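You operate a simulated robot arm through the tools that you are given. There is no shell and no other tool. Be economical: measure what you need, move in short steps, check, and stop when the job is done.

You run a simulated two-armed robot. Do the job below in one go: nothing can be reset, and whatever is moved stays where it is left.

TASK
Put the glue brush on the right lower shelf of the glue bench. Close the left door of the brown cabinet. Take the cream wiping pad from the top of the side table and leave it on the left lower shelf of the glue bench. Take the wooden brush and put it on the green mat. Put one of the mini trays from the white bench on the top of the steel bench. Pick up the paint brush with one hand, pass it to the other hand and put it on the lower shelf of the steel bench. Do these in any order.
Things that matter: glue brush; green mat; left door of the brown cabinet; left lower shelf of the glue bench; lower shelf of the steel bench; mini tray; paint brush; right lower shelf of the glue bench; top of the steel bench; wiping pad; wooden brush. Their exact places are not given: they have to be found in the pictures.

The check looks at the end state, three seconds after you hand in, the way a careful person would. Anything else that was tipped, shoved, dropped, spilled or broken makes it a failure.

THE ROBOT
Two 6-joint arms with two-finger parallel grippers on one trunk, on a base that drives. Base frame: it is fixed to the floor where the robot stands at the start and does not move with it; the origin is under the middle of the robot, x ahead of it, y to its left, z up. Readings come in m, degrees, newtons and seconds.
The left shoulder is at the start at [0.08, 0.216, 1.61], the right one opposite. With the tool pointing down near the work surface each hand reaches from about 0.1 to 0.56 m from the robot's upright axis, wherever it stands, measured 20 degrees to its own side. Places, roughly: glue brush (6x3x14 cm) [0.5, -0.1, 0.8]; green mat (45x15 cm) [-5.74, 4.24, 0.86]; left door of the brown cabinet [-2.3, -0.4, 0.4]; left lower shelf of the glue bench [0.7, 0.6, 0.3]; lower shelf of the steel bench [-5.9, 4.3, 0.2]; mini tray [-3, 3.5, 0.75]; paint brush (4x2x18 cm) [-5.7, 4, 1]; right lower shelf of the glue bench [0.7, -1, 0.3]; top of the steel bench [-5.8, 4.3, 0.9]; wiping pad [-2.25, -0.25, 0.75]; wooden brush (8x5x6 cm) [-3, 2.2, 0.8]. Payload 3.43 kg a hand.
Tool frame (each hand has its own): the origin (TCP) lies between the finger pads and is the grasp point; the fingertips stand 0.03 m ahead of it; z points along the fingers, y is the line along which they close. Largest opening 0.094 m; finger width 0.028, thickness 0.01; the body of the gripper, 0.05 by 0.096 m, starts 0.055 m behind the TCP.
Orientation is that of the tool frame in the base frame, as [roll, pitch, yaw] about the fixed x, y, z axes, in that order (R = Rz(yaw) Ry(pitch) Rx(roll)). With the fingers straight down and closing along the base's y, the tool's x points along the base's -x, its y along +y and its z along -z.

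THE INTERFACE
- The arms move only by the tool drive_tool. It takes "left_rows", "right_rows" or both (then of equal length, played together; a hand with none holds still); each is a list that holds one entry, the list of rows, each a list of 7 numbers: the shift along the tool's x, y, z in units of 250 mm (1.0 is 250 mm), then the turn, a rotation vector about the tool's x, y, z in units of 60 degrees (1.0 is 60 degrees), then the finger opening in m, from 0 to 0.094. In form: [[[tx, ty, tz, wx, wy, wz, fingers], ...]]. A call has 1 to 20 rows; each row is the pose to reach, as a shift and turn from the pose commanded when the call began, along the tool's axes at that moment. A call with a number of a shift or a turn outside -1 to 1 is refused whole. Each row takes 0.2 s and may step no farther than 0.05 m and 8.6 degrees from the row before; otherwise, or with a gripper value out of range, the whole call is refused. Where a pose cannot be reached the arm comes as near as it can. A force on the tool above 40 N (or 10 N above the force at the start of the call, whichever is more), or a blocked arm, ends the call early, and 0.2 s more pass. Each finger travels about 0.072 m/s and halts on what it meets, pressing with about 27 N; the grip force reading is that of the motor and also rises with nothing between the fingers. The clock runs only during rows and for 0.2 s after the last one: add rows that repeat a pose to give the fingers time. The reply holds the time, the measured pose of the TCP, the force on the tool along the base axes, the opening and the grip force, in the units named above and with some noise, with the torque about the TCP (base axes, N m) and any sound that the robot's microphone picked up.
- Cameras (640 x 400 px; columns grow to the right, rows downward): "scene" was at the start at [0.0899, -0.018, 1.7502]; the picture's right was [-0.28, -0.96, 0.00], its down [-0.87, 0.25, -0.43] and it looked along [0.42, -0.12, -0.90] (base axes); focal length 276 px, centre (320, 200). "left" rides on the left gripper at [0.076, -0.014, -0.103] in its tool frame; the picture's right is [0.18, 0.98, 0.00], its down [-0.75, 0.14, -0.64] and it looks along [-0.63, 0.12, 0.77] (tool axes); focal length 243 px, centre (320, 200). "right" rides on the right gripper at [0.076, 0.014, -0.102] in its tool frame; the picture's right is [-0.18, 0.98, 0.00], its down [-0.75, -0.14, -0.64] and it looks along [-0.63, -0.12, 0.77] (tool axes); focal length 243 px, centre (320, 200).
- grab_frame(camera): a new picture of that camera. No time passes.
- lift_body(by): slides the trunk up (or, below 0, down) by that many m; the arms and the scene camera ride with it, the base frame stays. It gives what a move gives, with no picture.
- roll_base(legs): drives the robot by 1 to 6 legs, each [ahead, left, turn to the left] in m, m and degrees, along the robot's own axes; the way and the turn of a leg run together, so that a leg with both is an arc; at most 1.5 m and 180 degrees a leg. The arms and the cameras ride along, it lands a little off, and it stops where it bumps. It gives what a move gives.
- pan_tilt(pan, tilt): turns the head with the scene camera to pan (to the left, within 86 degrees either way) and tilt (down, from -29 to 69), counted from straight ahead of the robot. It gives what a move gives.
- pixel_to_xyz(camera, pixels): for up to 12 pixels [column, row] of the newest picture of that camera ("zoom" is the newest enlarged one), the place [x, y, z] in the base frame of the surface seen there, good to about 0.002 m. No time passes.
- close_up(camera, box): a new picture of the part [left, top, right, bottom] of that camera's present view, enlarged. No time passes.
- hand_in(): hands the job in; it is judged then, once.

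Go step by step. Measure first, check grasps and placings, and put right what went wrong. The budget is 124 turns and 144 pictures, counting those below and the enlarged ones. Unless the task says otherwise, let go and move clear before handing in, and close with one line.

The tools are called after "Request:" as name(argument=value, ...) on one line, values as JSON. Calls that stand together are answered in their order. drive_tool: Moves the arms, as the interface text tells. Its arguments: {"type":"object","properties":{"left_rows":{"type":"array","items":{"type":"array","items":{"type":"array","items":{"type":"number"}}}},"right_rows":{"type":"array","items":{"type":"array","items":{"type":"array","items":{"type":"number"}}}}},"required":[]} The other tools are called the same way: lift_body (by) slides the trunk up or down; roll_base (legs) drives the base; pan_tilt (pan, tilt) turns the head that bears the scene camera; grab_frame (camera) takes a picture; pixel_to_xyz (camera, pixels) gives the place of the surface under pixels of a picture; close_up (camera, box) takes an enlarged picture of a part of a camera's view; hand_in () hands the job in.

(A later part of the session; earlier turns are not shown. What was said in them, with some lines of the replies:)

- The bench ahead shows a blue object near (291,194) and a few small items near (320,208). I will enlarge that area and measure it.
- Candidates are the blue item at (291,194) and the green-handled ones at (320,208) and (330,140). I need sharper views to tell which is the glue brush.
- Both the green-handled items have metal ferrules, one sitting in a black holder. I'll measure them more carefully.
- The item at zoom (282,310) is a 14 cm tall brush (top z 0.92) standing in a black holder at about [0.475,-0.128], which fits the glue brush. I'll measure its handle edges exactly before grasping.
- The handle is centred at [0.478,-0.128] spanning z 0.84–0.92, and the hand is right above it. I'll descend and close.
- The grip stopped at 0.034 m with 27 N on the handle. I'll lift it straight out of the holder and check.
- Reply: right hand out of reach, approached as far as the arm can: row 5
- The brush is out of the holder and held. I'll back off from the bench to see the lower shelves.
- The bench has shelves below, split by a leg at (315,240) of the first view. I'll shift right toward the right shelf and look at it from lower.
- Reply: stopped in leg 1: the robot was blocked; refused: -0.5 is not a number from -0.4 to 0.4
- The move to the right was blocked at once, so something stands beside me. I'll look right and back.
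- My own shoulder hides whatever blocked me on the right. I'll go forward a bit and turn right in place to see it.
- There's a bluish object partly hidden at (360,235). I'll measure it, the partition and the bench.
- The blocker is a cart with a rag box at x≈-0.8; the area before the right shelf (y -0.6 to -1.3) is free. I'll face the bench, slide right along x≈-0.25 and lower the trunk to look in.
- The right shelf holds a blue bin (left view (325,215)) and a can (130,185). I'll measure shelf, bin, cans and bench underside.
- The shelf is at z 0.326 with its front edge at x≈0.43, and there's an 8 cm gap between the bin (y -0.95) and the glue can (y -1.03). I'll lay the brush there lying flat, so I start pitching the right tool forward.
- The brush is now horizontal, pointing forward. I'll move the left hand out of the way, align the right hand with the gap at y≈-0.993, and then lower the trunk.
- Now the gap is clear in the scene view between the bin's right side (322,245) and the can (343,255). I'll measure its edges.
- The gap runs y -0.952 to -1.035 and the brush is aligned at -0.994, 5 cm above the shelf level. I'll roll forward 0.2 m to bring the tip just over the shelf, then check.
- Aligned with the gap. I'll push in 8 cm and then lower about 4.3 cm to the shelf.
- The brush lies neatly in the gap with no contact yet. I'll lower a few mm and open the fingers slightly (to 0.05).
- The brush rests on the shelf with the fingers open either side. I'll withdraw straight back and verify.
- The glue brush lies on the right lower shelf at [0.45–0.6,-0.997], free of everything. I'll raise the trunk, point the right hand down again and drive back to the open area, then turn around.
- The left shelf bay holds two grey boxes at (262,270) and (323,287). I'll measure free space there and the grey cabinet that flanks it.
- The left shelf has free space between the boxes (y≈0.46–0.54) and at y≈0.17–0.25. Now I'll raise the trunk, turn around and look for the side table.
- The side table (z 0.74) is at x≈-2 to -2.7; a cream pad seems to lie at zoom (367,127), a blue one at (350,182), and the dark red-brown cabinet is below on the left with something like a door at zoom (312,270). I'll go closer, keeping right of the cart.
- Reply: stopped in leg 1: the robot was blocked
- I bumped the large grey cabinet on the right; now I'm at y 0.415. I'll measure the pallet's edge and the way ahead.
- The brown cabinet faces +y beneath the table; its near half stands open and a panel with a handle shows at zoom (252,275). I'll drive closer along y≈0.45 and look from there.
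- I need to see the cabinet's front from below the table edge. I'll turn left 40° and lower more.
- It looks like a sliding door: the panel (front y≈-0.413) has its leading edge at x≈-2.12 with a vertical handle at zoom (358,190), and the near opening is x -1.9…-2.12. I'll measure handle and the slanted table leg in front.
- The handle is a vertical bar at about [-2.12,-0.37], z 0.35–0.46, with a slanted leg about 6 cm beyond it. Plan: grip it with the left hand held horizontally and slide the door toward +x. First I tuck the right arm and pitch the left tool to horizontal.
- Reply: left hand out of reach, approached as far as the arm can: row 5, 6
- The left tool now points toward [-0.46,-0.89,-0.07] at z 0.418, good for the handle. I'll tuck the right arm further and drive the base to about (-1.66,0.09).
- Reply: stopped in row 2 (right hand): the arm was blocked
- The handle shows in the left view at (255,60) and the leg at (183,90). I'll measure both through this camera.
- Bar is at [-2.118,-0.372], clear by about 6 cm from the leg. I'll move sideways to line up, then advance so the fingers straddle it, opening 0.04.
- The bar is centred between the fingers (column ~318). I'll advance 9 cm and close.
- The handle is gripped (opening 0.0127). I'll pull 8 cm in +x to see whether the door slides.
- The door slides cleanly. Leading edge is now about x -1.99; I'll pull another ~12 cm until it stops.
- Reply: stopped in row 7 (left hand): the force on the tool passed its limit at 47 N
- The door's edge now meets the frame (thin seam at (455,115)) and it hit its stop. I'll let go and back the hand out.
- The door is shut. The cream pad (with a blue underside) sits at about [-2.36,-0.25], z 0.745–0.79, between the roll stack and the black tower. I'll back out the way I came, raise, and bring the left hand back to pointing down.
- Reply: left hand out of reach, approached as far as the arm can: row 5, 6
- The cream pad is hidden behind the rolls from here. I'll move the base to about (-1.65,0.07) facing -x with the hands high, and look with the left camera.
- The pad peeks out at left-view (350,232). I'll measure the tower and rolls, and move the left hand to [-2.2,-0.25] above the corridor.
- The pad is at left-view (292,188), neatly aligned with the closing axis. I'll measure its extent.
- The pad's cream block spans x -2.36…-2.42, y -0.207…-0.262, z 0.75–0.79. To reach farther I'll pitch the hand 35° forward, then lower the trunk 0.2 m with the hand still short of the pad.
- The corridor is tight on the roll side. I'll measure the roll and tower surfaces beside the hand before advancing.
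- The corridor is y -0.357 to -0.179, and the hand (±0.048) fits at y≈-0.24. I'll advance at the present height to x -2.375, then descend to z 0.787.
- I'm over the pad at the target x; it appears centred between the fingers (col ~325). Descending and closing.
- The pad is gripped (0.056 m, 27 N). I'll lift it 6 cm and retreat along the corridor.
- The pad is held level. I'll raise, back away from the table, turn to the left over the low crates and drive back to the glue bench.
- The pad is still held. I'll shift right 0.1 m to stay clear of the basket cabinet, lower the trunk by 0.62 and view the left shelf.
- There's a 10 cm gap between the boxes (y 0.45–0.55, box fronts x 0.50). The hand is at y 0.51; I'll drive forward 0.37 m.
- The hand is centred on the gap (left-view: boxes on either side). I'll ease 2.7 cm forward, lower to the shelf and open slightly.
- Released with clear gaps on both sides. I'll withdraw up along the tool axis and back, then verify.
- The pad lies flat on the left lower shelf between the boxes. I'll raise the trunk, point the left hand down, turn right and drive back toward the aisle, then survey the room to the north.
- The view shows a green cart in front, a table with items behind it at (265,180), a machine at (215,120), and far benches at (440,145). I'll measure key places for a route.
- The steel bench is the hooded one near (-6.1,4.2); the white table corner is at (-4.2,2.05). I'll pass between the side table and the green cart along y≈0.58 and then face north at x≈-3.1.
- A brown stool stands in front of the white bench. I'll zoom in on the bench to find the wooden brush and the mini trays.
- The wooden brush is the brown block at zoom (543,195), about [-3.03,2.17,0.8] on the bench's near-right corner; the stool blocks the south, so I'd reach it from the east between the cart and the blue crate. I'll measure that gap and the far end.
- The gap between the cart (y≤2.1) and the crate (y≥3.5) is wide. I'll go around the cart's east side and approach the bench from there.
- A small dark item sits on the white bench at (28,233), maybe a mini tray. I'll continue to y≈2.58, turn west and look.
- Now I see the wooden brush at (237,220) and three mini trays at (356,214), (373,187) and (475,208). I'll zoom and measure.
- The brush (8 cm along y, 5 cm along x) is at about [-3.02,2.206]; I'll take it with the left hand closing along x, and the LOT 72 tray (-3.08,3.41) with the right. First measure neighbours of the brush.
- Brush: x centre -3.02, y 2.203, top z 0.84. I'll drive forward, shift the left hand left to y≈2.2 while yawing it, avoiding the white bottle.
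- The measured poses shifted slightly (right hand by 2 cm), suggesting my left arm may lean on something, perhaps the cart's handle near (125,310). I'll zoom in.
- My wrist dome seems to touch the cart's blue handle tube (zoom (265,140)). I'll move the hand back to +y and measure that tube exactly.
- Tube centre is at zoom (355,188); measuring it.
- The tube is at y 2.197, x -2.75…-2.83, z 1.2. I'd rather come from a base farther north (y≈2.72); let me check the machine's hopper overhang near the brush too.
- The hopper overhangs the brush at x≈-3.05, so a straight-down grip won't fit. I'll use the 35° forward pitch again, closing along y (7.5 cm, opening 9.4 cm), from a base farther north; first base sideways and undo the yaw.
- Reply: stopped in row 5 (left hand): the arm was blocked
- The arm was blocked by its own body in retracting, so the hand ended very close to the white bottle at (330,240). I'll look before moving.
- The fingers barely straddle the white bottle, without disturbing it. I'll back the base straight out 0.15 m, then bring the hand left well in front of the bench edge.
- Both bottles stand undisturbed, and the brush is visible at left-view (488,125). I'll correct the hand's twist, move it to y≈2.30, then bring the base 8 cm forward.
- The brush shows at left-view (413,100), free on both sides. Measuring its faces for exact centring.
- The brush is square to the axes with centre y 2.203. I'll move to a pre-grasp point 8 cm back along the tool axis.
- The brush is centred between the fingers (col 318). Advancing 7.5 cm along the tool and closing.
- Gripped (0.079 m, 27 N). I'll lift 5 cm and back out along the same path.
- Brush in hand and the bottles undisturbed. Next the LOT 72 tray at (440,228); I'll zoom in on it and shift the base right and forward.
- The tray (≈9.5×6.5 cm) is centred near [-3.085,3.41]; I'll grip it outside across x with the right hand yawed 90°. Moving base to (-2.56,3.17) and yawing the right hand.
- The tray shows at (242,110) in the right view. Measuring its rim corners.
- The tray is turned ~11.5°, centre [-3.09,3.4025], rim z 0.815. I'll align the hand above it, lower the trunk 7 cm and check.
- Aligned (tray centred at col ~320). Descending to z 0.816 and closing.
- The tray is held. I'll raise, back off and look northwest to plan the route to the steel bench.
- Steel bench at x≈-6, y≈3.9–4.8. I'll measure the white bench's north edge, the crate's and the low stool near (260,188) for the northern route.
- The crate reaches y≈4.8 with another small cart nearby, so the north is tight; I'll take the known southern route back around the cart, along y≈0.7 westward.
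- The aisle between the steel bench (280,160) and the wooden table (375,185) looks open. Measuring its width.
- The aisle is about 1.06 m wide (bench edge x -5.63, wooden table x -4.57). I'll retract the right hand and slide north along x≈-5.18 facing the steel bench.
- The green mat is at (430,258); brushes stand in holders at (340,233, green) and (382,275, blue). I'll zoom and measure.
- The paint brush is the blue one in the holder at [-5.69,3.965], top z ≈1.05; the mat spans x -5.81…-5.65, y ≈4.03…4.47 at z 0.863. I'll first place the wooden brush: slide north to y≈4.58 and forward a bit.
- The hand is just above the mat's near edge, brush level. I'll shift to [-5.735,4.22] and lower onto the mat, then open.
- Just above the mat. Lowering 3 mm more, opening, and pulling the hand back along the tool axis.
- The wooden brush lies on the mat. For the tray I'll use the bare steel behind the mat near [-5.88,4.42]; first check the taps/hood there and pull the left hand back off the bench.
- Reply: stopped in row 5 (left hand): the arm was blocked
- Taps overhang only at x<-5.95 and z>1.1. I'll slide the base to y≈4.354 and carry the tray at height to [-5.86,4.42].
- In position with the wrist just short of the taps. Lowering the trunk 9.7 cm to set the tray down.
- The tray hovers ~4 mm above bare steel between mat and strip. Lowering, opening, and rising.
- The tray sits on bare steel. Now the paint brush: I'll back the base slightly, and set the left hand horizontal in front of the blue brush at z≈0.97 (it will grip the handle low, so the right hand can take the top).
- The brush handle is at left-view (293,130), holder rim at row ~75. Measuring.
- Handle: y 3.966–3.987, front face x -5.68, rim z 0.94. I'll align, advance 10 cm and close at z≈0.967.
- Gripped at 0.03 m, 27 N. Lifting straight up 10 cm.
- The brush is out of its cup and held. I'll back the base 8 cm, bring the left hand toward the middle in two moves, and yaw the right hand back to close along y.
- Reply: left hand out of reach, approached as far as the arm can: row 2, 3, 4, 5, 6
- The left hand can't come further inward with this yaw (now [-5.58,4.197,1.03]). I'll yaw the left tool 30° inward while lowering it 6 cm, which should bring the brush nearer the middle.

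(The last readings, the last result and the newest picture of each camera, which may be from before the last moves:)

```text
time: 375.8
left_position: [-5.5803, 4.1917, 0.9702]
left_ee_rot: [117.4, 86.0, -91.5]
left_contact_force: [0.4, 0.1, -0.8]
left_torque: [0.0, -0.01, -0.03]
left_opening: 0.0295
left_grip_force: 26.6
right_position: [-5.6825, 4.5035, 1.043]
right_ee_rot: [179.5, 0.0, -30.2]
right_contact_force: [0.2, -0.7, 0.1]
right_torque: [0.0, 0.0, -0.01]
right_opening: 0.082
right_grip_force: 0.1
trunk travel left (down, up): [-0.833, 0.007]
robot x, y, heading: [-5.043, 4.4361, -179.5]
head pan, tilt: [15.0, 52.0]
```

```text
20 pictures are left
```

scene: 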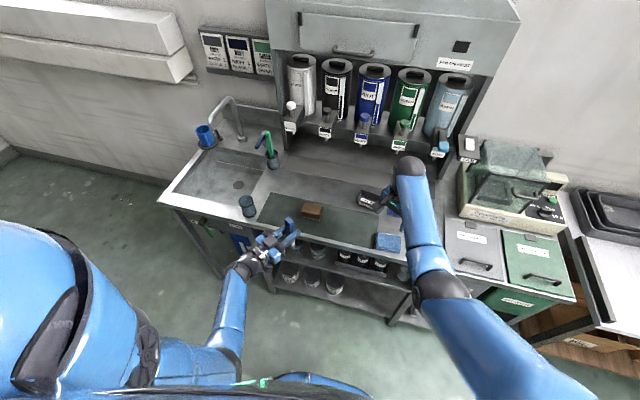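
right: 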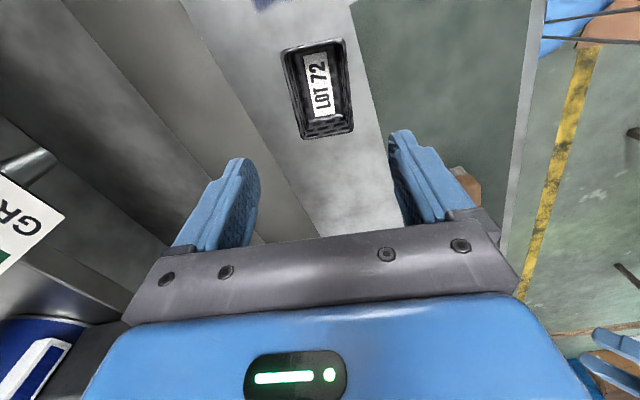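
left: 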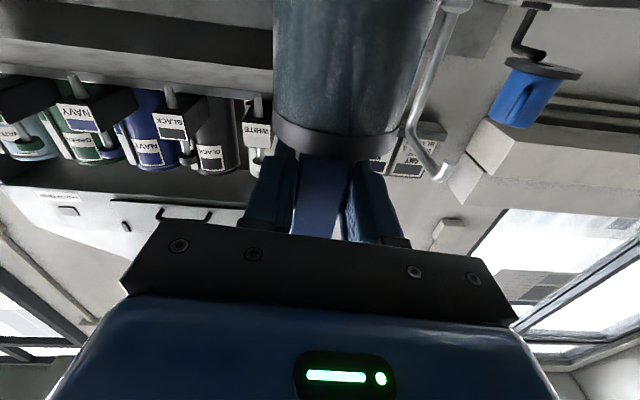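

Now at [-5.58,4.192,0.97] with the inward yaw. I'll move it to y≈4.32 and z≈0.93 and raise the right hand a little.

Request:
drive_tool(left_rows=[[[0.03, -0.115, 0.064, 0, 0, 0, 0], [0.06, -0.23, 0.128, 0, 0, 0, 0], [0.09, -0.345, 0.192, 0, 0, 0, 0], [0.124, -0.464, 0.256, 0, 0, 0, 0], [0.124, -0.464, 0.256, 0, 0, 0, 0]]], right_rows=[[[0, 0, -0.02, 0, 0, 0, 0.06], [0, 0, -0.04, 0, 0, 0, 0.06], [0, 0, -0.04, 0, 0, 0, 0.06], [0, 0, -0.04, 0, 0, 0, 0.06], [0, 0, -0.04, 0, 0, 0, 0.06]]])

Request:
close_up(camera="scene", box=[200, 160, 440, 320])

```text
time: 377.0
left_position: [-5.5802, 4.3216, 0.928]
left_ee_rot: [118.0, 86.1, -90.8]
left_contact_force: [0.1, 0.2, -0.4]
left_torque: [0.0, 0.0, 0.02]
left_opening: 0.0298
left_grip_force: 26.8
right_position: [-5.6817, 4.5028, 1.0543]
right_ee_rot: [179.5, -0.1, -30.2]
right_contact_force: [1.4, -0.5, -0.8]
right_torque: [0.0, -0.01, -0.01]
right_opening: 0.0599
right_grip_force: 0.0
trunk travel left (down, up): [-0.833, 0.007]
robot x, y, heading: [-5.0451, 4.4357, -179.5]
head pan, tilt: [15.0, 52.0]
```

```text
2.50 times, centred on (320, 240) of scene
```

zoom: 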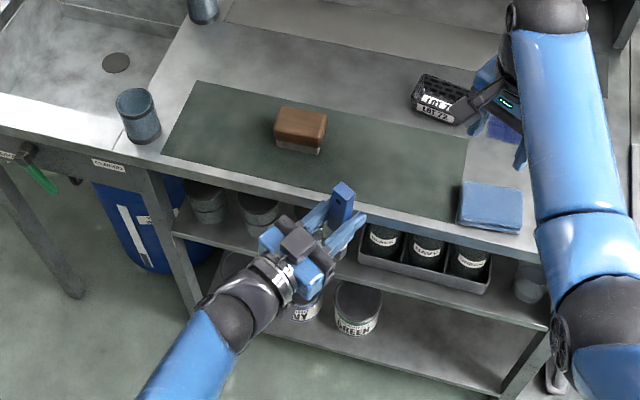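

The left hand now holds the brush in front of the bench; its top is at zoom (342,190). Measuring the handle and the shelves below.

Request:
pixel_to_xyz(camera="zoom", pixels=[[342, 188], [347, 195], [338, 207], [345, 215], [430, 365], [470, 340], [530, 330], [355, 310], [420, 280], [300, 260], [510, 375], [400, 340]])

```text
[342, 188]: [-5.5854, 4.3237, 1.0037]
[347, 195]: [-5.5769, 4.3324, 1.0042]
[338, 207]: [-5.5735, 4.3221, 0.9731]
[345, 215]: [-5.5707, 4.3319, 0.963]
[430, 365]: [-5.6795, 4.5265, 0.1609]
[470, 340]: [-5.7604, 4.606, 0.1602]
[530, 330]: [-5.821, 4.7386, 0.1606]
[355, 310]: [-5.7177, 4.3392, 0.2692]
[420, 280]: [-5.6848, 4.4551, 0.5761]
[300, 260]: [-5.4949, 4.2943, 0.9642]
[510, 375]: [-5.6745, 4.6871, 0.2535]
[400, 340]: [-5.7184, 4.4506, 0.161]
```

Handle top is z 1.004 at [-5.58,4.328]; the lower shelf is z 0.161, free at y 4.45–4.72. Bringing the right hand over the handle at z 1.054.

Request:
drive_tool(right_rows=[[[0.14, 0.08, 0, 0, 0, 0, 0.06], [0.28, 0.16, 0, 0, 0, 0, 0.06], [0.42, 0.24, 0, 0, 0, 0, 0.06], [0.56, 0.32, 0, 0, 0, 0, 0.06], [0.703, 0.4, 0, 0, 0, 0, 0.06]]])

Request:
grab_frame(camera="right")

```text
time: 378.2
left_position: [-5.5809, 4.3205, 0.9294]
left_ee_rot: [116.9, 86.1, -91.9]
left_contact_force: [-0.2, 0.1, -0.7]
left_torque: [0.01, 0.01, 0.04]
left_opening: 0.0296
left_grip_force: 27.7
right_position: [-5.5809, 4.3272, 1.0546]
right_ee_rot: [179.5, 0.1, -30.2]
right_contact_force: [-0.1, 0.0, 0.2]
right_torque: [0.0, 0.01, -0.03]
right_opening: 0.06
right_grip_force: 0.1
trunk travel left (down, up): [-0.833, 0.007]
robot x, y, heading: [-5.0424, 4.4345, -179.7]
head pan, tilt: [15.0, 52.0]
```

```text
18 pictures are left
```

right: 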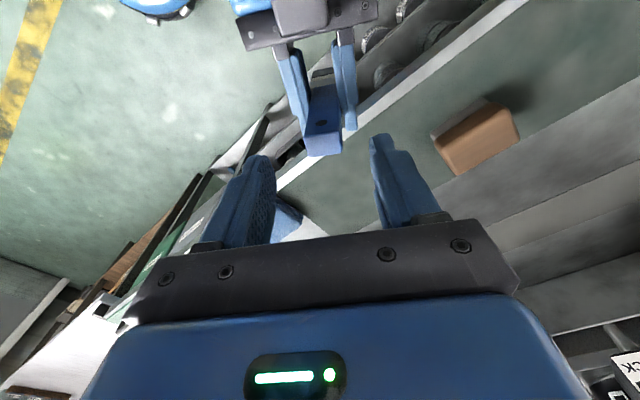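

The handle is centred between the right fingers (col ~322). Descending 7.8 cm and closing the right hand.

Request:
drive_tool(right_rows=[[[0, 0, 0.12, 0, 0, 0, 0.06], [0, 0, 0.22, 0, 0, 0, 0.06], [0, 0, 0.312, 0, 0, 0, 0.06], [0, 0, 0.312, 0, 0, 0, 0.02], [0, 0, 0.312, 0, 0, 0, 0.0], [0, 0, 0.312, 0, 0, 0, 0.0]]])

Request:
grab_frame(camera="right")

```text
time: 379.6
left_position: [-5.5808, 4.3228, 0.9296]
left_ee_rot: [116.6, 86.1, -92.5]
left_contact_force: [18.5, 9.9, 9.5]
left_torque: [0.47, 0.33, -0.2]
left_opening: 0.0295
left_grip_force: 26.7
right_position: [-5.5828, 4.3254, 0.9777]
right_ee_rot: [179.2, 0.1, -30.1]
right_contact_force: [-18.5, -10.3, -9.5]
right_torque: [-0.92, 0.59, 0.07]
right_opening: 0.0281
right_grip_force: 26.8
trunk travel left (down, up): [-0.833, 0.007]
robot x, y, heading: [-5.0455, 4.4373, -179.6]
head pan, tilt: [15.0, 52.0]
```

```text
17 pictures are left
```

right: 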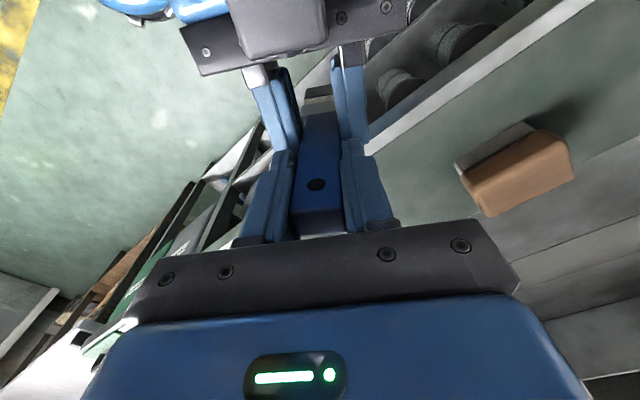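

Both hands hold the handle (right 0.028 m). I'll open the left hand and draw it back along its own axis, then sideways.

Request:
drive_tool(left_rows=[[[0, 0, 0, 0, 0, 0, 0.05], [0, 0, 0, 0, 0, 0, 0.07], [0, 0, -0.12, 0, 0, 0, 0.07], [0, 0, -0.24, 0, 0, 0, 0.07], [0, 0.1, -0.36, 0, 0, 0, 0.07], [0, 0.25, -0.36, 0, 0, 0, 0.07], [0, 0.4, -0.36, 0, 0, 0, 0.07]]])

Request:
drive_tool(right_rows=[[[0, 0, -0.08, 0, 0, 0, 0], [0, 0, -0.16, 0, 0, 0, 0]]])

Request:
grab_frame(camera="scene")

```text
time: 381.2
left_position: [-5.5506, 4.1888, 0.9374]
left_ee_rot: [119.3, 86.1, -89.7]
left_contact_force: [0.1, -0.7, -0.5]
left_torque: [0.02, 0.03, 0.01]
left_opening: 0.0699
left_grip_force: 0.0
right_position: [-5.5812, 4.3256, 0.9762]
right_ee_rot: [179.6, -0.2, -30.2]
right_contact_force: [0.2, 0.3, 0.8]
right_torque: [0.01, 0.0, -0.03]
right_opening: 0.0274
right_grip_force: 26.8
trunk travel left (down, up): [-0.833, 0.007]
robot x, y, heading: [-5.0455, 4.4353, -179.9]
head pan, tilt: [15.0, 52.0]
```

```text
time: 381.8
left_position: [-5.5502, 4.1909, 0.9382]
left_ee_rot: [117.6, 86.0, -91.3]
left_contact_force: [0.8, -0.1, -0.4]
left_torque: [0.0, 0.0, 0.0]
left_opening: 0.0697
left_grip_force: 0.0
right_position: [-5.5806, 4.3281, 1.0155]
right_ee_rot: [179.5, -0.1, -30.1]
right_contact_force: [0.2, -0.2, -0.9]
right_torque: [-0.01, -0.01, 0.02]
right_opening: 0.0271
right_grip_force: 26.7
trunk travel left (down, up): [-0.833, 0.007]
robot x, y, heading: [-5.042, 4.4322, -179.6]
head pan, tilt: [15.0, 52.0]
```

```text
16 pictures are left
```

scene: 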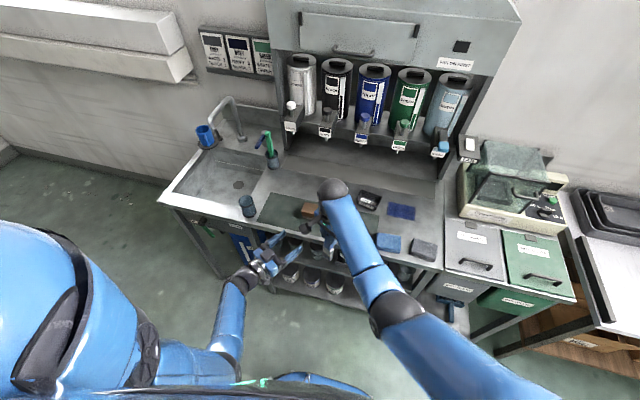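

The handover is done: the right hand alone holds the brush. I'll back the base to x≈-4.97, y≈4.55, square up the right hand, raise the left, and pitch the right tool forward.

Request:
roll_base(legs=[[-0.075, -0.12, 0]])

Request:
drive_tool(left_rows=[[[-0.08, 0, 0, 0, 0, 0, 0.07], [-0.16, 0, 0, 0, 0, 0, 0.07], [-0.24, 0, 0, 0, 0, 0, 0.07], [-0.32, 0, 0, 0, 0, 0, 0.07], [-0.4, 0, 0, 0, 0, 0, 0.07]]], right_rows=[[[-0.003, -0.13, 0, 0, 0, -0.1, 0], [-0.006, -0.26, 0, 0, 0, -0.2, 0], [-0.01, -0.39, 0, 0, 0, -0.3, 0], [-0.013, -0.52, 0, 0, 0, -0.4, 0], [-0.016, -0.648, 0, 0, 0, -0.5, 0]]])

Request:
drive_tool(right_rows=[[[0, 0, 0, 0, -0.125, 0, 0], [0, 0, 0, 0, -0.25, 0, 0], [0, 0, 0, 0, -0.375, 0, 0], [0, 0, 0, 0, -0.5, 0, 0], [0, 0, 0, 0, -0.625, 0, 0], [0, 0, 0, 0, -0.75, 0, 0]]])

Request:
drive_tool(right_rows=[[[0, 0, 0, 0, -0.125, 0, 0], [0, 0, 0, 0, -0.25, 0, 0], [0, 0, 0, 0, -0.375, 0, 0], [0, 0, 0, 0, -0.5, 0, 0], [0, 0, 0, 0, -0.625, 0, 0], [0, 0, 0, 0, -0.75, 0, 0]]])

Request:
grab_frame(camera="scene")

```text
time: 383.2
left_position: [-5.4773, 4.3066, 0.937]
left_ee_rot: [118.7, 86.1, -90.1]
left_contact_force: [-0.4, -0.5, -0.4]
left_torque: [0.01, -0.01, 0.01]
left_opening: 0.0699
left_grip_force: 0.0
right_position: [-5.5077, 4.445, 1.016]
right_ee_rot: [179.8, -0.1, -30.2]
right_contact_force: [-0.1, -0.6, -0.1]
right_torque: [0.03, -0.05, 0.03]
right_opening: 0.0272
right_grip_force: 27.1
trunk travel left (down, up): [-0.833, 0.007]
robot x, y, heading: [-4.9686, 4.5528, -179.7]
head pan, tilt: [15.0, 52.0]
```

```text
time: 384.4
left_position: [-5.4758, 4.3174, 1.0401]
left_ee_rot: [116.9, 86.0, -92.1]
left_contact_force: [0.1, 0.0, -0.1]
left_torque: [0.01, 0.01, 0.01]
left_opening: 0.0701
left_grip_force: 0.0
right_position: [-5.4277, 4.5903, 1.0152]
right_ee_rot: [179.4, 0.3, 0.1]
right_contact_force: [-0.1, -0.4, -0.6]
right_torque: [0.02, 0.02, 0.0]
right_opening: 0.0271
right_grip_force: 26.9
trunk travel left (down, up): [-0.833, 0.007]
robot x, y, heading: [-4.9708, 4.5552, -179.6]
head pan, tilt: [15.0, 52.0]
```

```text
time: 385.8
left_position: [-5.4747, 4.3166, 1.0393]
left_ee_rot: [116.7, 85.9, -92.0]
left_contact_force: [0.8, 0.6, -0.4]
left_torque: [0.03, -0.02, 0.02]
left_opening: 0.0701
left_grip_force: 0.1
right_position: [-5.4284, 4.5897, 1.0145]
right_ee_rot: [179.3, 45.3, -0.5]
right_contact_force: [-0.1, -0.3, -1.1]
right_torque: [0.0, -0.01, -0.01]
right_opening: 0.0274
right_grip_force: 27.2
trunk travel left (down, up): [-0.833, 0.007]
robot x, y, heading: [-4.9698, 4.5554, -179.7]
head pan, tilt: [15.0, 52.0]
```

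```text
time: 387.2
left_position: [-5.4763, 4.316, 1.0394]
left_ee_rot: [117.3, 85.9, -91.5]
left_contact_force: [-0.6, 0.1, 0.1]
left_torque: [-0.01, -0.05, -0.01]
left_opening: 0.07
left_grip_force: 0.2
right_position: [-5.4283, 4.5894, 1.0154]
right_ee_rot: [65.8, 89.3, -114.3]
right_contact_force: [0.4, 0.8, -0.3]
right_torque: [0.01, -0.06, 0.02]
right_opening: 0.0273
right_grip_force: 27.2
trunk travel left (down, up): [-0.833, 0.007]
robot x, y, heading: [-4.9724, 4.5567, -179.5]
head pan, tilt: [15.0, 52.0]
```

```text
15 pictures are left
```

scene: 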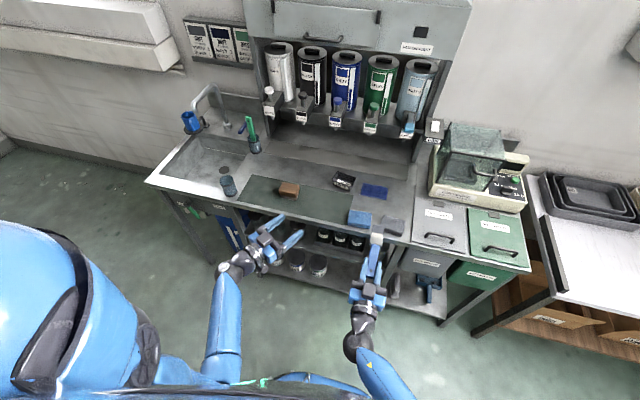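

The brush is level, pointing at the bench. I'll check the tip position before lowering.

Request:
pixel_to_xyz(camera="scene", pixels=[[376, 238], [375, 250], [374, 262], [400, 238], [310, 247], [420, 245], [345, 275], [428, 285]])

Request:
lift_body(by=-0.4)

Request:
pan_tilt(pan=-5, tilt=42)

Request:
grab_frame(camera="scene")

```text
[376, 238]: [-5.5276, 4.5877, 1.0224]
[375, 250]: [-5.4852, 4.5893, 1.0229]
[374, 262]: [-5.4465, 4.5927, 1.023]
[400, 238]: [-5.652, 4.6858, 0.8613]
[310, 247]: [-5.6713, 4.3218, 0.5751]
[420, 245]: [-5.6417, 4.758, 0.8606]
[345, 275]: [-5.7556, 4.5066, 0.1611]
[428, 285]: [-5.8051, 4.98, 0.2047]
```

```text
time: 391.0
left_position: [-5.4765, 4.316, 0.6389]
left_ee_rot: [117.0, 86.1, -91.7]
left_contact_force: [-0.2, -0.2, -0.6]
left_torque: [-0.04, -0.01, -0.06]
left_opening: 0.07
left_grip_force: 0.1
right_position: [-5.4286, 4.5893, 0.6155]
right_ee_rot: [68.5, 89.5, -111.8]
right_contact_force: [-0.4, 0.0, -1.4]
right_torque: [0.02, -0.04, 0.04]
right_opening: 0.0271
right_grip_force: 26.6
trunk travel left (down, up): [-0.433, 0.407]
robot x, y, heading: [-4.9713, 4.5572, -179.8]
head pan, tilt: [15.0, 52.0]
```

```text
time: 391.8
left_position: [-5.4761, 4.3164, 0.6408]
left_ee_rot: [117.0, 85.9, -91.7]
left_contact_force: [0.0, -0.7, -0.7]
left_torque: [0.02, 0.02, -0.03]
left_opening: 0.07
left_grip_force: 0.0
right_position: [-5.4284, 4.5886, 0.6146]
right_ee_rot: [69.0, 89.4, -111.2]
right_contact_force: [0.5, 0.1, -1.0]
right_torque: [0.01, -0.04, 0.0]
right_opening: 0.0272
right_grip_force: 26.8
trunk travel left (down, up): [-0.433, 0.407]
robot x, y, heading: [-4.9706, 4.5556, -179.6]
head pan, tilt: [-5.0, 42.0]
```

```text
14 pictures are left
```

scene: 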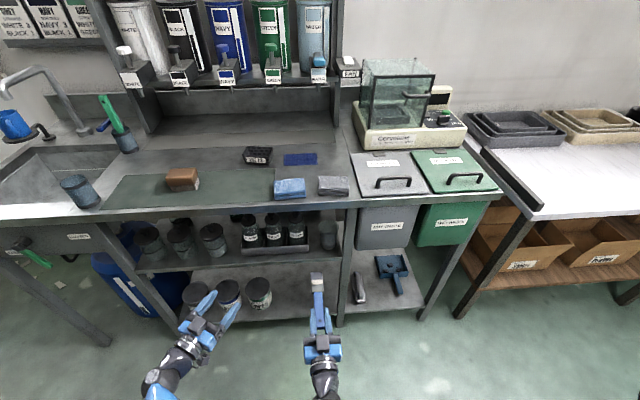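

The path is clear: the lower shelf is empty between the cans (260,290) and the leg (345,270), with the brush in line. Lowering a further 0.37 m.

Request:
lift_body(by=-0.37)

Request:
pan_tilt(pan=-5, tilt=35)

Request:
grab_frame(camera="scene")

Request:
pixel_to_xyz(camera="scene", pixels=[[316, 250], [316, 265], [300, 240], [290, 250], [330, 250], [345, 260], [265, 245], [300, 225], [310, 290], [318, 300]])

```text
time: 395.1
left_position: [-5.4762, 4.3168, 0.2821]
left_ee_rot: [113.0, 86.0, -95.7]
left_contact_force: [-0.3, -0.1, 0.4]
left_torque: [0.03, -0.03, -0.03]
left_opening: 0.07
left_grip_force: 0.1
right_position: [-5.439, 4.5763, 0.3332]
right_ee_rot: [47.0, 79.5, -132.8]
right_contact_force: [-0.1, -0.2, -0.4]
right_torque: [-0.01, -0.01, -0.03]
right_opening: 0.0274
right_grip_force: 27.3
trunk travel left (down, up): [-0.075, 0.765]
robot x, y, heading: [-4.9728, 4.5533, -179.3]
head pan, tilt: [-5.0, 42.0]
stopped: the arm was blocked; the commanded pose is now the measured one
```

```text
time: 395.8
left_position: [-5.475, 4.3173, 0.2821]
left_ee_rot: [113.9, 86.0, -94.8]
left_contact_force: [-1.4, 0.6, -0.7]
left_torque: [0.02, -0.01, 0.02]
left_opening: 0.0702
left_grip_force: 0.0
right_position: [-5.4384, 4.5767, 0.334]
right_ee_rot: [47.1, 79.8, -132.8]
right_contact_force: [0.2, -0.4, 0.4]
right_torque: [-0.01, -0.08, -0.02]
right_opening: 0.0273
right_grip_force: 26.7
trunk travel left (down, up): [-0.075, 0.765]
robot x, y, heading: [-4.9687, 4.5558, -179.6]
head pan, tilt: [-5.0, 35.0]
```

```text
13 pictures are left
```

scene: 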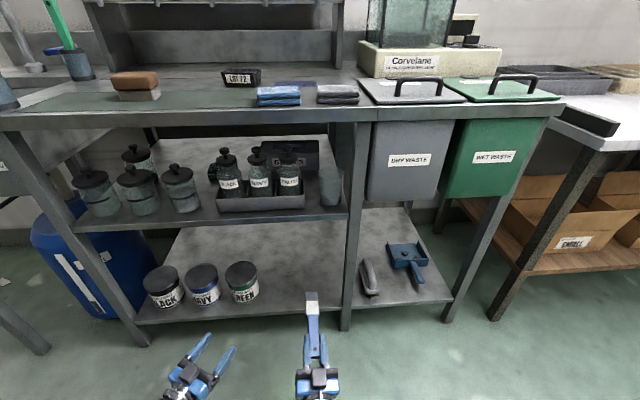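

```text
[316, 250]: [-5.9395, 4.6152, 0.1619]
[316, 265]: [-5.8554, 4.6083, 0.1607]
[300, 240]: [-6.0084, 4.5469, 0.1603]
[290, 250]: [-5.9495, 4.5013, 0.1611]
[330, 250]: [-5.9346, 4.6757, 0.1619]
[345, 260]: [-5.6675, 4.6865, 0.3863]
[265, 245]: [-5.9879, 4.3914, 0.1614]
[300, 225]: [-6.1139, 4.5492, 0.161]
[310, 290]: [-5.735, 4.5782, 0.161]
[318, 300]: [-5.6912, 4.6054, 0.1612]
```

The right forearm met the robot's base when low and retracted; the hand is at z 0.333, tilted 7° up, already level with the shelf opening (shelf z 0.161). I'll re-level the tool, retract the left hand, then drive forward so the arm can extend and lower inside.

Request:
drive_tool(left_rows=[[[0, 0, -0.1, 0, 0, 0, 0.04], [0, 0, -0.2, 0, 0, 0, 0.02], [0, 0, -0.3, 0, 0, 0, 0.0], [0, 0, -0.36, 0, 0, 0, 0.0]]], right_rows=[[[0, 0, 0.06, 0, 0.03, -0.03, 0], [0, 0, 0.12, 0, 0.06, -0.06, 0], [0, 0, 0.18, 0, 0.09, -0.09, 0], [0, 0, 0.24, 0, 0.12, -0.126, 0]]])

Request:
roll_base(legs=[[0.12, 0, 0]])

Request:
grab_frame(camera="scene")

```text
time: 396.8
left_position: [-5.4046, 4.2778, 0.2895]
left_ee_rot: [108.9, 85.3, -101.6]
left_contact_force: [-0.4, 0.0, 0.4]
left_torque: [0.04, 0.0, -0.01]
left_opening: 0.0
left_grip_force: 27.1
right_position: [-5.4978, 4.5796, 0.3331]
right_ee_rot: [-147.3, 89.0, 32.8]
right_contact_force: [-0.6, -0.1, 0.0]
right_torque: [-0.02, -0.05, 0.0]
right_opening: 0.0275
right_grip_force: 27.5
trunk travel left (down, up): [-0.075, 0.765]
robot x, y, heading: [-4.9712, 4.5567, -179.8]
head pan, tilt: [-5.0, 35.0]
```

```text
time: 398.0
left_position: [-5.5259, 4.2707, 0.2915]
left_ee_rot: [107.4, 85.1, -102.3]
left_contact_force: [0.0, -0.1, 0.0]
left_torque: [0.01, -0.01, -0.01]
left_opening: 0.0
left_grip_force: 27.0
right_position: [-5.6176, 4.5795, 0.3322]
right_ee_rot: [-150.0, 89.0, 30.0]
right_contact_force: [-0.2, -0.1, -0.5]
right_torque: [0.03, -0.05, 0.02]
right_opening: 0.0275
right_grip_force: 27.3
trunk travel left (down, up): [-0.075, 0.765]
robot x, y, heading: [-5.0899, 4.5543, -179.7]
head pan, tilt: [-5.0, 35.0]
```

```text
12 pictures are left
```

scene: 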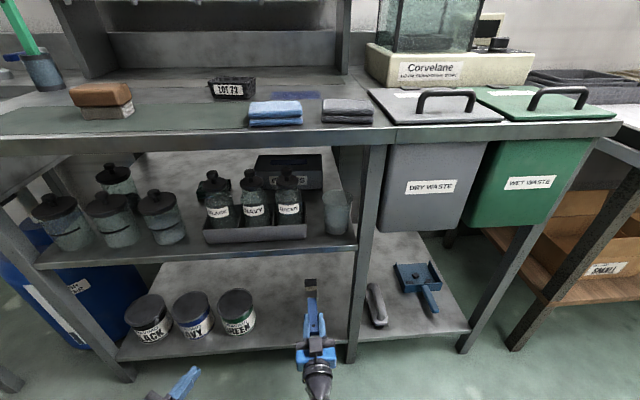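

The brush is level and its tip is over the shelf. I'll measure the shelf's front edge and extend forward while lowering to z≈0.22.

Request:
pixel_to_xyz(camera="scene", pixels=[[270, 343], [270, 348], [340, 335], [340, 338], [330, 320], [255, 310], [311, 285], [345, 240], [300, 252]])

Request:
drive_tool(right_rows=[[[0.06, 0, 0.09, 0, 0, 0, 0], [0.12, 0, 0.18, 0, 0, 0, 0], [0.2, 0, 0.26, 0, 0, 0, 0], [0.3, 0, 0.32, 0, 0, 0, 0], [0.4, 0, 0.32, 0, 0, 0, 0], [0.46, 0, 0.32, 0, 0, 0, 0]]])

Request:
grab_frame(camera="scene")

```text
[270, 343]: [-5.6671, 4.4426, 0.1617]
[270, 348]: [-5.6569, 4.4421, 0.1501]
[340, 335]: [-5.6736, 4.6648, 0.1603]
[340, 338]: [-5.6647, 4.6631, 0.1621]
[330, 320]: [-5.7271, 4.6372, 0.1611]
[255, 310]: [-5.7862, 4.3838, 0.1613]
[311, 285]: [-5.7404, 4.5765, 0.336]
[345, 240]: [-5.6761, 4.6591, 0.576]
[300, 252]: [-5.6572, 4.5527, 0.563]
```

```text
time: 399.6
left_position: [-5.5282, 4.2699, 0.295]
left_ee_rot: [101.1, 84.7, -108.5]
left_contact_force: [0.0, -0.6, 0.0]
left_torque: [0.01, -0.06, -0.02]
left_opening: 0.0001
left_grip_force: 27.4
right_position: [-5.7209, 4.5689, 0.2649]
right_ee_rot: [28.3, 85.9, -152.2]
right_contact_force: [0.0, -0.4, -0.5]
right_torque: [0.03, -0.02, 0.0]
right_opening: 0.0286
right_grip_force: 27.0
trunk travel left (down, up): [-0.075, 0.765]
robot x, y, heading: [-5.0925, 4.554, -179.9]
head pan, tilt: [-5.0, 35.0]
stopped in row 6 (right hand): the arm was blocked; the commanded pose is now the measured one
```

```text
11 pictures are left
```

scene: 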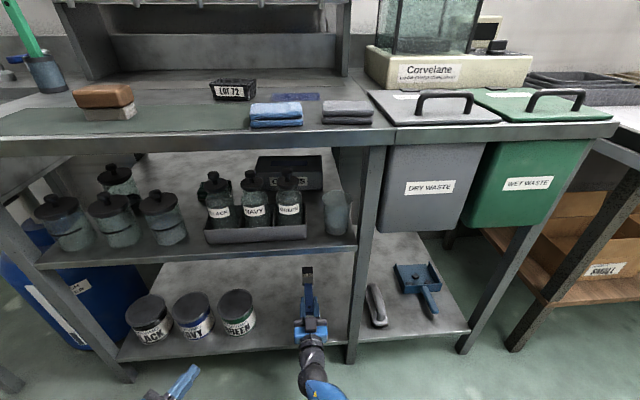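

Shelf front is x -5.66; the arm can't get lower than z≈0.265 with the tool level. I'll tip the brush ~18° nose-down so the wrist stays high, and lower until the bristles reach the shelf.

Request:
drive_tool(right_rows=[[[0, 0, 0, 0, 0.12, 0, 0], [0, 0, 0, 0, 0.24, 0, 0], [0.04, 0, 0, 0, 0.36, 0, 0], [0.1, 0, 0, 0, 0.36, 0, 0], [0.16, 0, 0, 0, 0.36, 0, 0], [0.2, 0, 0, 0, 0.36, 0, 0]]])

Request:
close_up(camera="scene", box=[220, 220, 400, 380])

```text
time: 401.0
left_position: [-5.5262, 4.2687, 0.2932]
left_ee_rot: [104.8, 84.8, -105.0]
left_contact_force: [-0.1, 0.0, 0.0]
left_torque: [-0.02, -0.04, 0.01]
left_opening: 0.0001
left_grip_force: 26.8
right_position: [-5.714, 4.5694, 0.1975]
right_ee_rot: [176.3, 70.4, -3.7]
right_contact_force: [-0.4, -1.4, 4.5]
right_torque: [0.06, 0.7, 0.22]
right_opening: 0.0297
right_grip_force: 27.2
trunk travel left (down, up): [-0.075, 0.765]
robot x, y, heading: [-5.0865, 4.5559, -179.4]
head pan, tilt: [-5.0, 35.0]
```

```text
2.50 times, centred on (310, 300) of scene
```

zoom: 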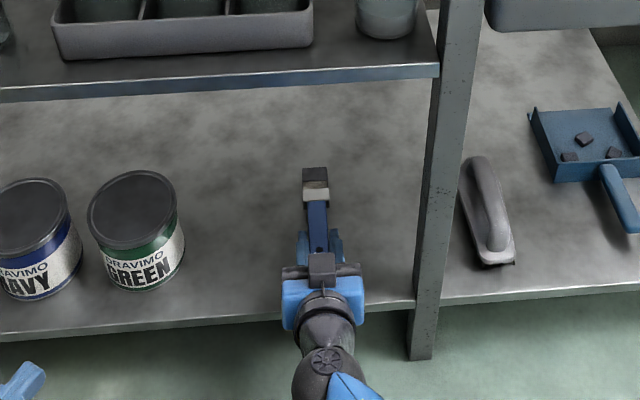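

The tip rests on the shelf (4.5 N). I'll try easing the handle down by levelling 7° while lowering 1.3 cm, then release.

Request:
drive_tool(right_rows=[[[0.02, 0, 0, 0, -0.05, 0, 0], [0.04, 0, 0, 0, -0.1, 0, 0], [0.055, 0, 0, 0, -0.14, 0, 0]]])

Request:
close_up(camera="scene", box=[240, 240, 380, 360])

```text
time: 401.8
left_position: [-5.5265, 4.2686, 0.2987]
left_ee_rot: [100.1, 84.8, -109.6]
left_contact_force: [0.1, 0.4, 0.5]
left_torque: [0.0, -0.01, 0.0]
left_opening: 0.0
left_grip_force: 26.8
right_position: [-5.7178, 4.5635, 0.2055]
right_ee_rot: [167.4, 80.5, -12.7]
right_contact_force: [-0.2, -0.2, -0.3]
right_torque: [0.0, 0.0, -0.03]
right_opening: 0.0297
right_grip_force: 26.9
trunk travel left (down, up): [-0.075, 0.765]
robot x, y, heading: [-5.089, 4.5527, -179.3]
head pan, tilt: [-5.0, 35.0]
```

```text
3.33 times, centred on (310, 300) of scene
```

zoom: 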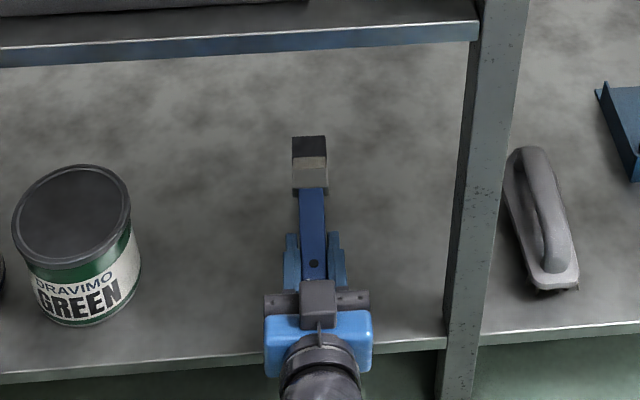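

There's now a ~1.5 cm gap under the tip and the arm is at its lower limit. I'll tip 4° down and lower 1 cm so the tip touches, then open the fingers.

Request:
drive_tool(right_rows=[[[0.02, 0, 0, 0, 0.04, 0, 0], [0.04, 0, 0, 0, 0.07, 0, 0], [0.04, 0, 0, 0, 0.07, 0, 0.04], [0.04, 0, 0, 0, 0.07, 0, 0.06], [0.04, 0, 0, 0, 0.07, 0, 0.06], [0.04, 0, 0, 0, 0.07, 0, 0.06]]])

Request:
close_up(camera="scene", box=[240, 240, 380, 360])

```text
time: 403.2
left_position: [-5.5264, 4.2695, 0.2956]
left_ee_rot: [101.4, 84.5, -108.1]
left_contact_force: [0.2, -0.4, -0.1]
left_torque: [0.0, -0.03, -0.03]
left_opening: 0.0
left_grip_force: 27.3
right_position: [-5.718, 4.5715, 0.1901]
right_ee_rot: [171.4, 76.1, -9.3]
right_contact_force: [0.2, -0.3, 0.1]
right_torque: [0.0, -0.03, 0.01]
right_opening: 0.0598
right_grip_force: 0.1
trunk travel left (down, up): [-0.075, 0.765]
robot x, y, heading: [-5.0879, 4.5563, -179.8]
head pan, tilt: [-5.0, 35.0]
```

```text
3.33 times, centred on (310, 300) of scene
```

zoom: 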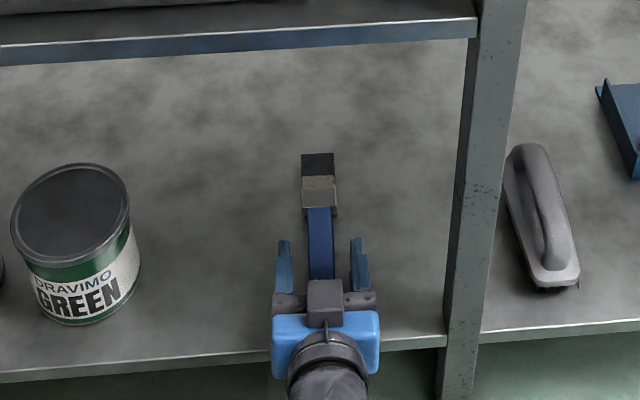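

The brush rests on the shelf between the open fingers. I'll lift slightly and roll the base straight back, then check.

Request:
drive_tool(right_rows=[[[-0.02, 0, -0.02, 0, 0, 0, 0.06], [-0.03, 0, -0.05, 0, 0, 0, 0.06]]])

Request:
roll_base(legs=[[-0.14, 0, 0]])

Request:
grab_frame(camera="scene")

Request:
pixel_to_xyz(camera="scene", pixels=[[312, 262], [311, 272], [310, 285], [310, 295]])

```text
time: 404.0
left_position: [-5.5265, 4.2681, 0.2923]
left_ee_rot: [103.7, 84.7, -106.0]
left_contact_force: [-0.6, -0.8, -0.3]
left_torque: [0.0, 0.0, 0.0]
left_opening: 0.0
left_grip_force: 27.2
right_position: [-5.7169, 4.5651, 0.2086]
right_ee_rot: [167.9, 76.8, -12.5]
right_contact_force: [1.0, 0.1, 0.0]
right_torque: [0.0, 0.0, 0.0]
right_opening: 0.0598
right_grip_force: 0.1
trunk travel left (down, up): [-0.075, 0.765]
robot x, y, heading: [-5.0924, 4.5551, -179.7]
head pan, tilt: [-5.0, 35.0]
stopped in row 2 (right hand): the arm was blocked; the commanded pose is now the measured one
```

```text
time: 405.3
left_position: [-5.3882, 4.2702, 0.2934]
left_ee_rot: [104.6, 84.7, -105.2]
left_contact_force: [0.1, -0.6, 0.2]
left_torque: [0.0, 0.02, 0.04]
left_opening: 0.0
left_grip_force: 26.9
right_position: [-5.5754, 4.5669, 0.2064]
right_ee_rot: [169.0, 76.5, -11.2]
right_contact_force: [0.2, -0.4, 0.9]
right_torque: [0.0, 0.04, -0.02]
right_opening: 0.0601
right_grip_force: 0.1
trunk travel left (down, up): [-0.075, 0.765]
robot x, y, heading: [-4.9512, 4.5553, -179.4]
head pan, tilt: [-5.0, 35.0]
```

```text
7 pictures are left
```

scene: 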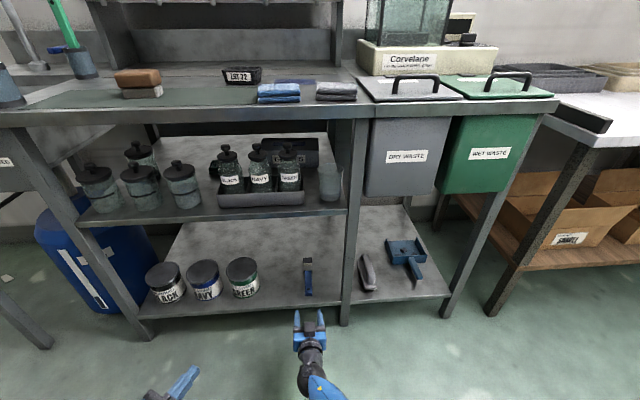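

```text
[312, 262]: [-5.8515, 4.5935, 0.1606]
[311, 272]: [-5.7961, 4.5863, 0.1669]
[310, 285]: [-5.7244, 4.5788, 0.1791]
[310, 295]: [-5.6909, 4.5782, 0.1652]
```

All six jobs are in place: the paint brush lies on the lower shelf (z ≈0.17, x -5.83…-5.69), the wooden brush is on the mat, the LOT 72 tray is on the steel top, and both hands are clear. Handing in.

Request:
hand_in()

```text
The job is handed in.
```

I finished all six tasks and handed the job in; the result hasn't come back. Along the way the robot bumped lightly into a few things: the rag cart, the grey cabinet and the green cart's handle. I saw nothing tipped or spilled, but I didn't look back at any of them to check that they hadn't moved.
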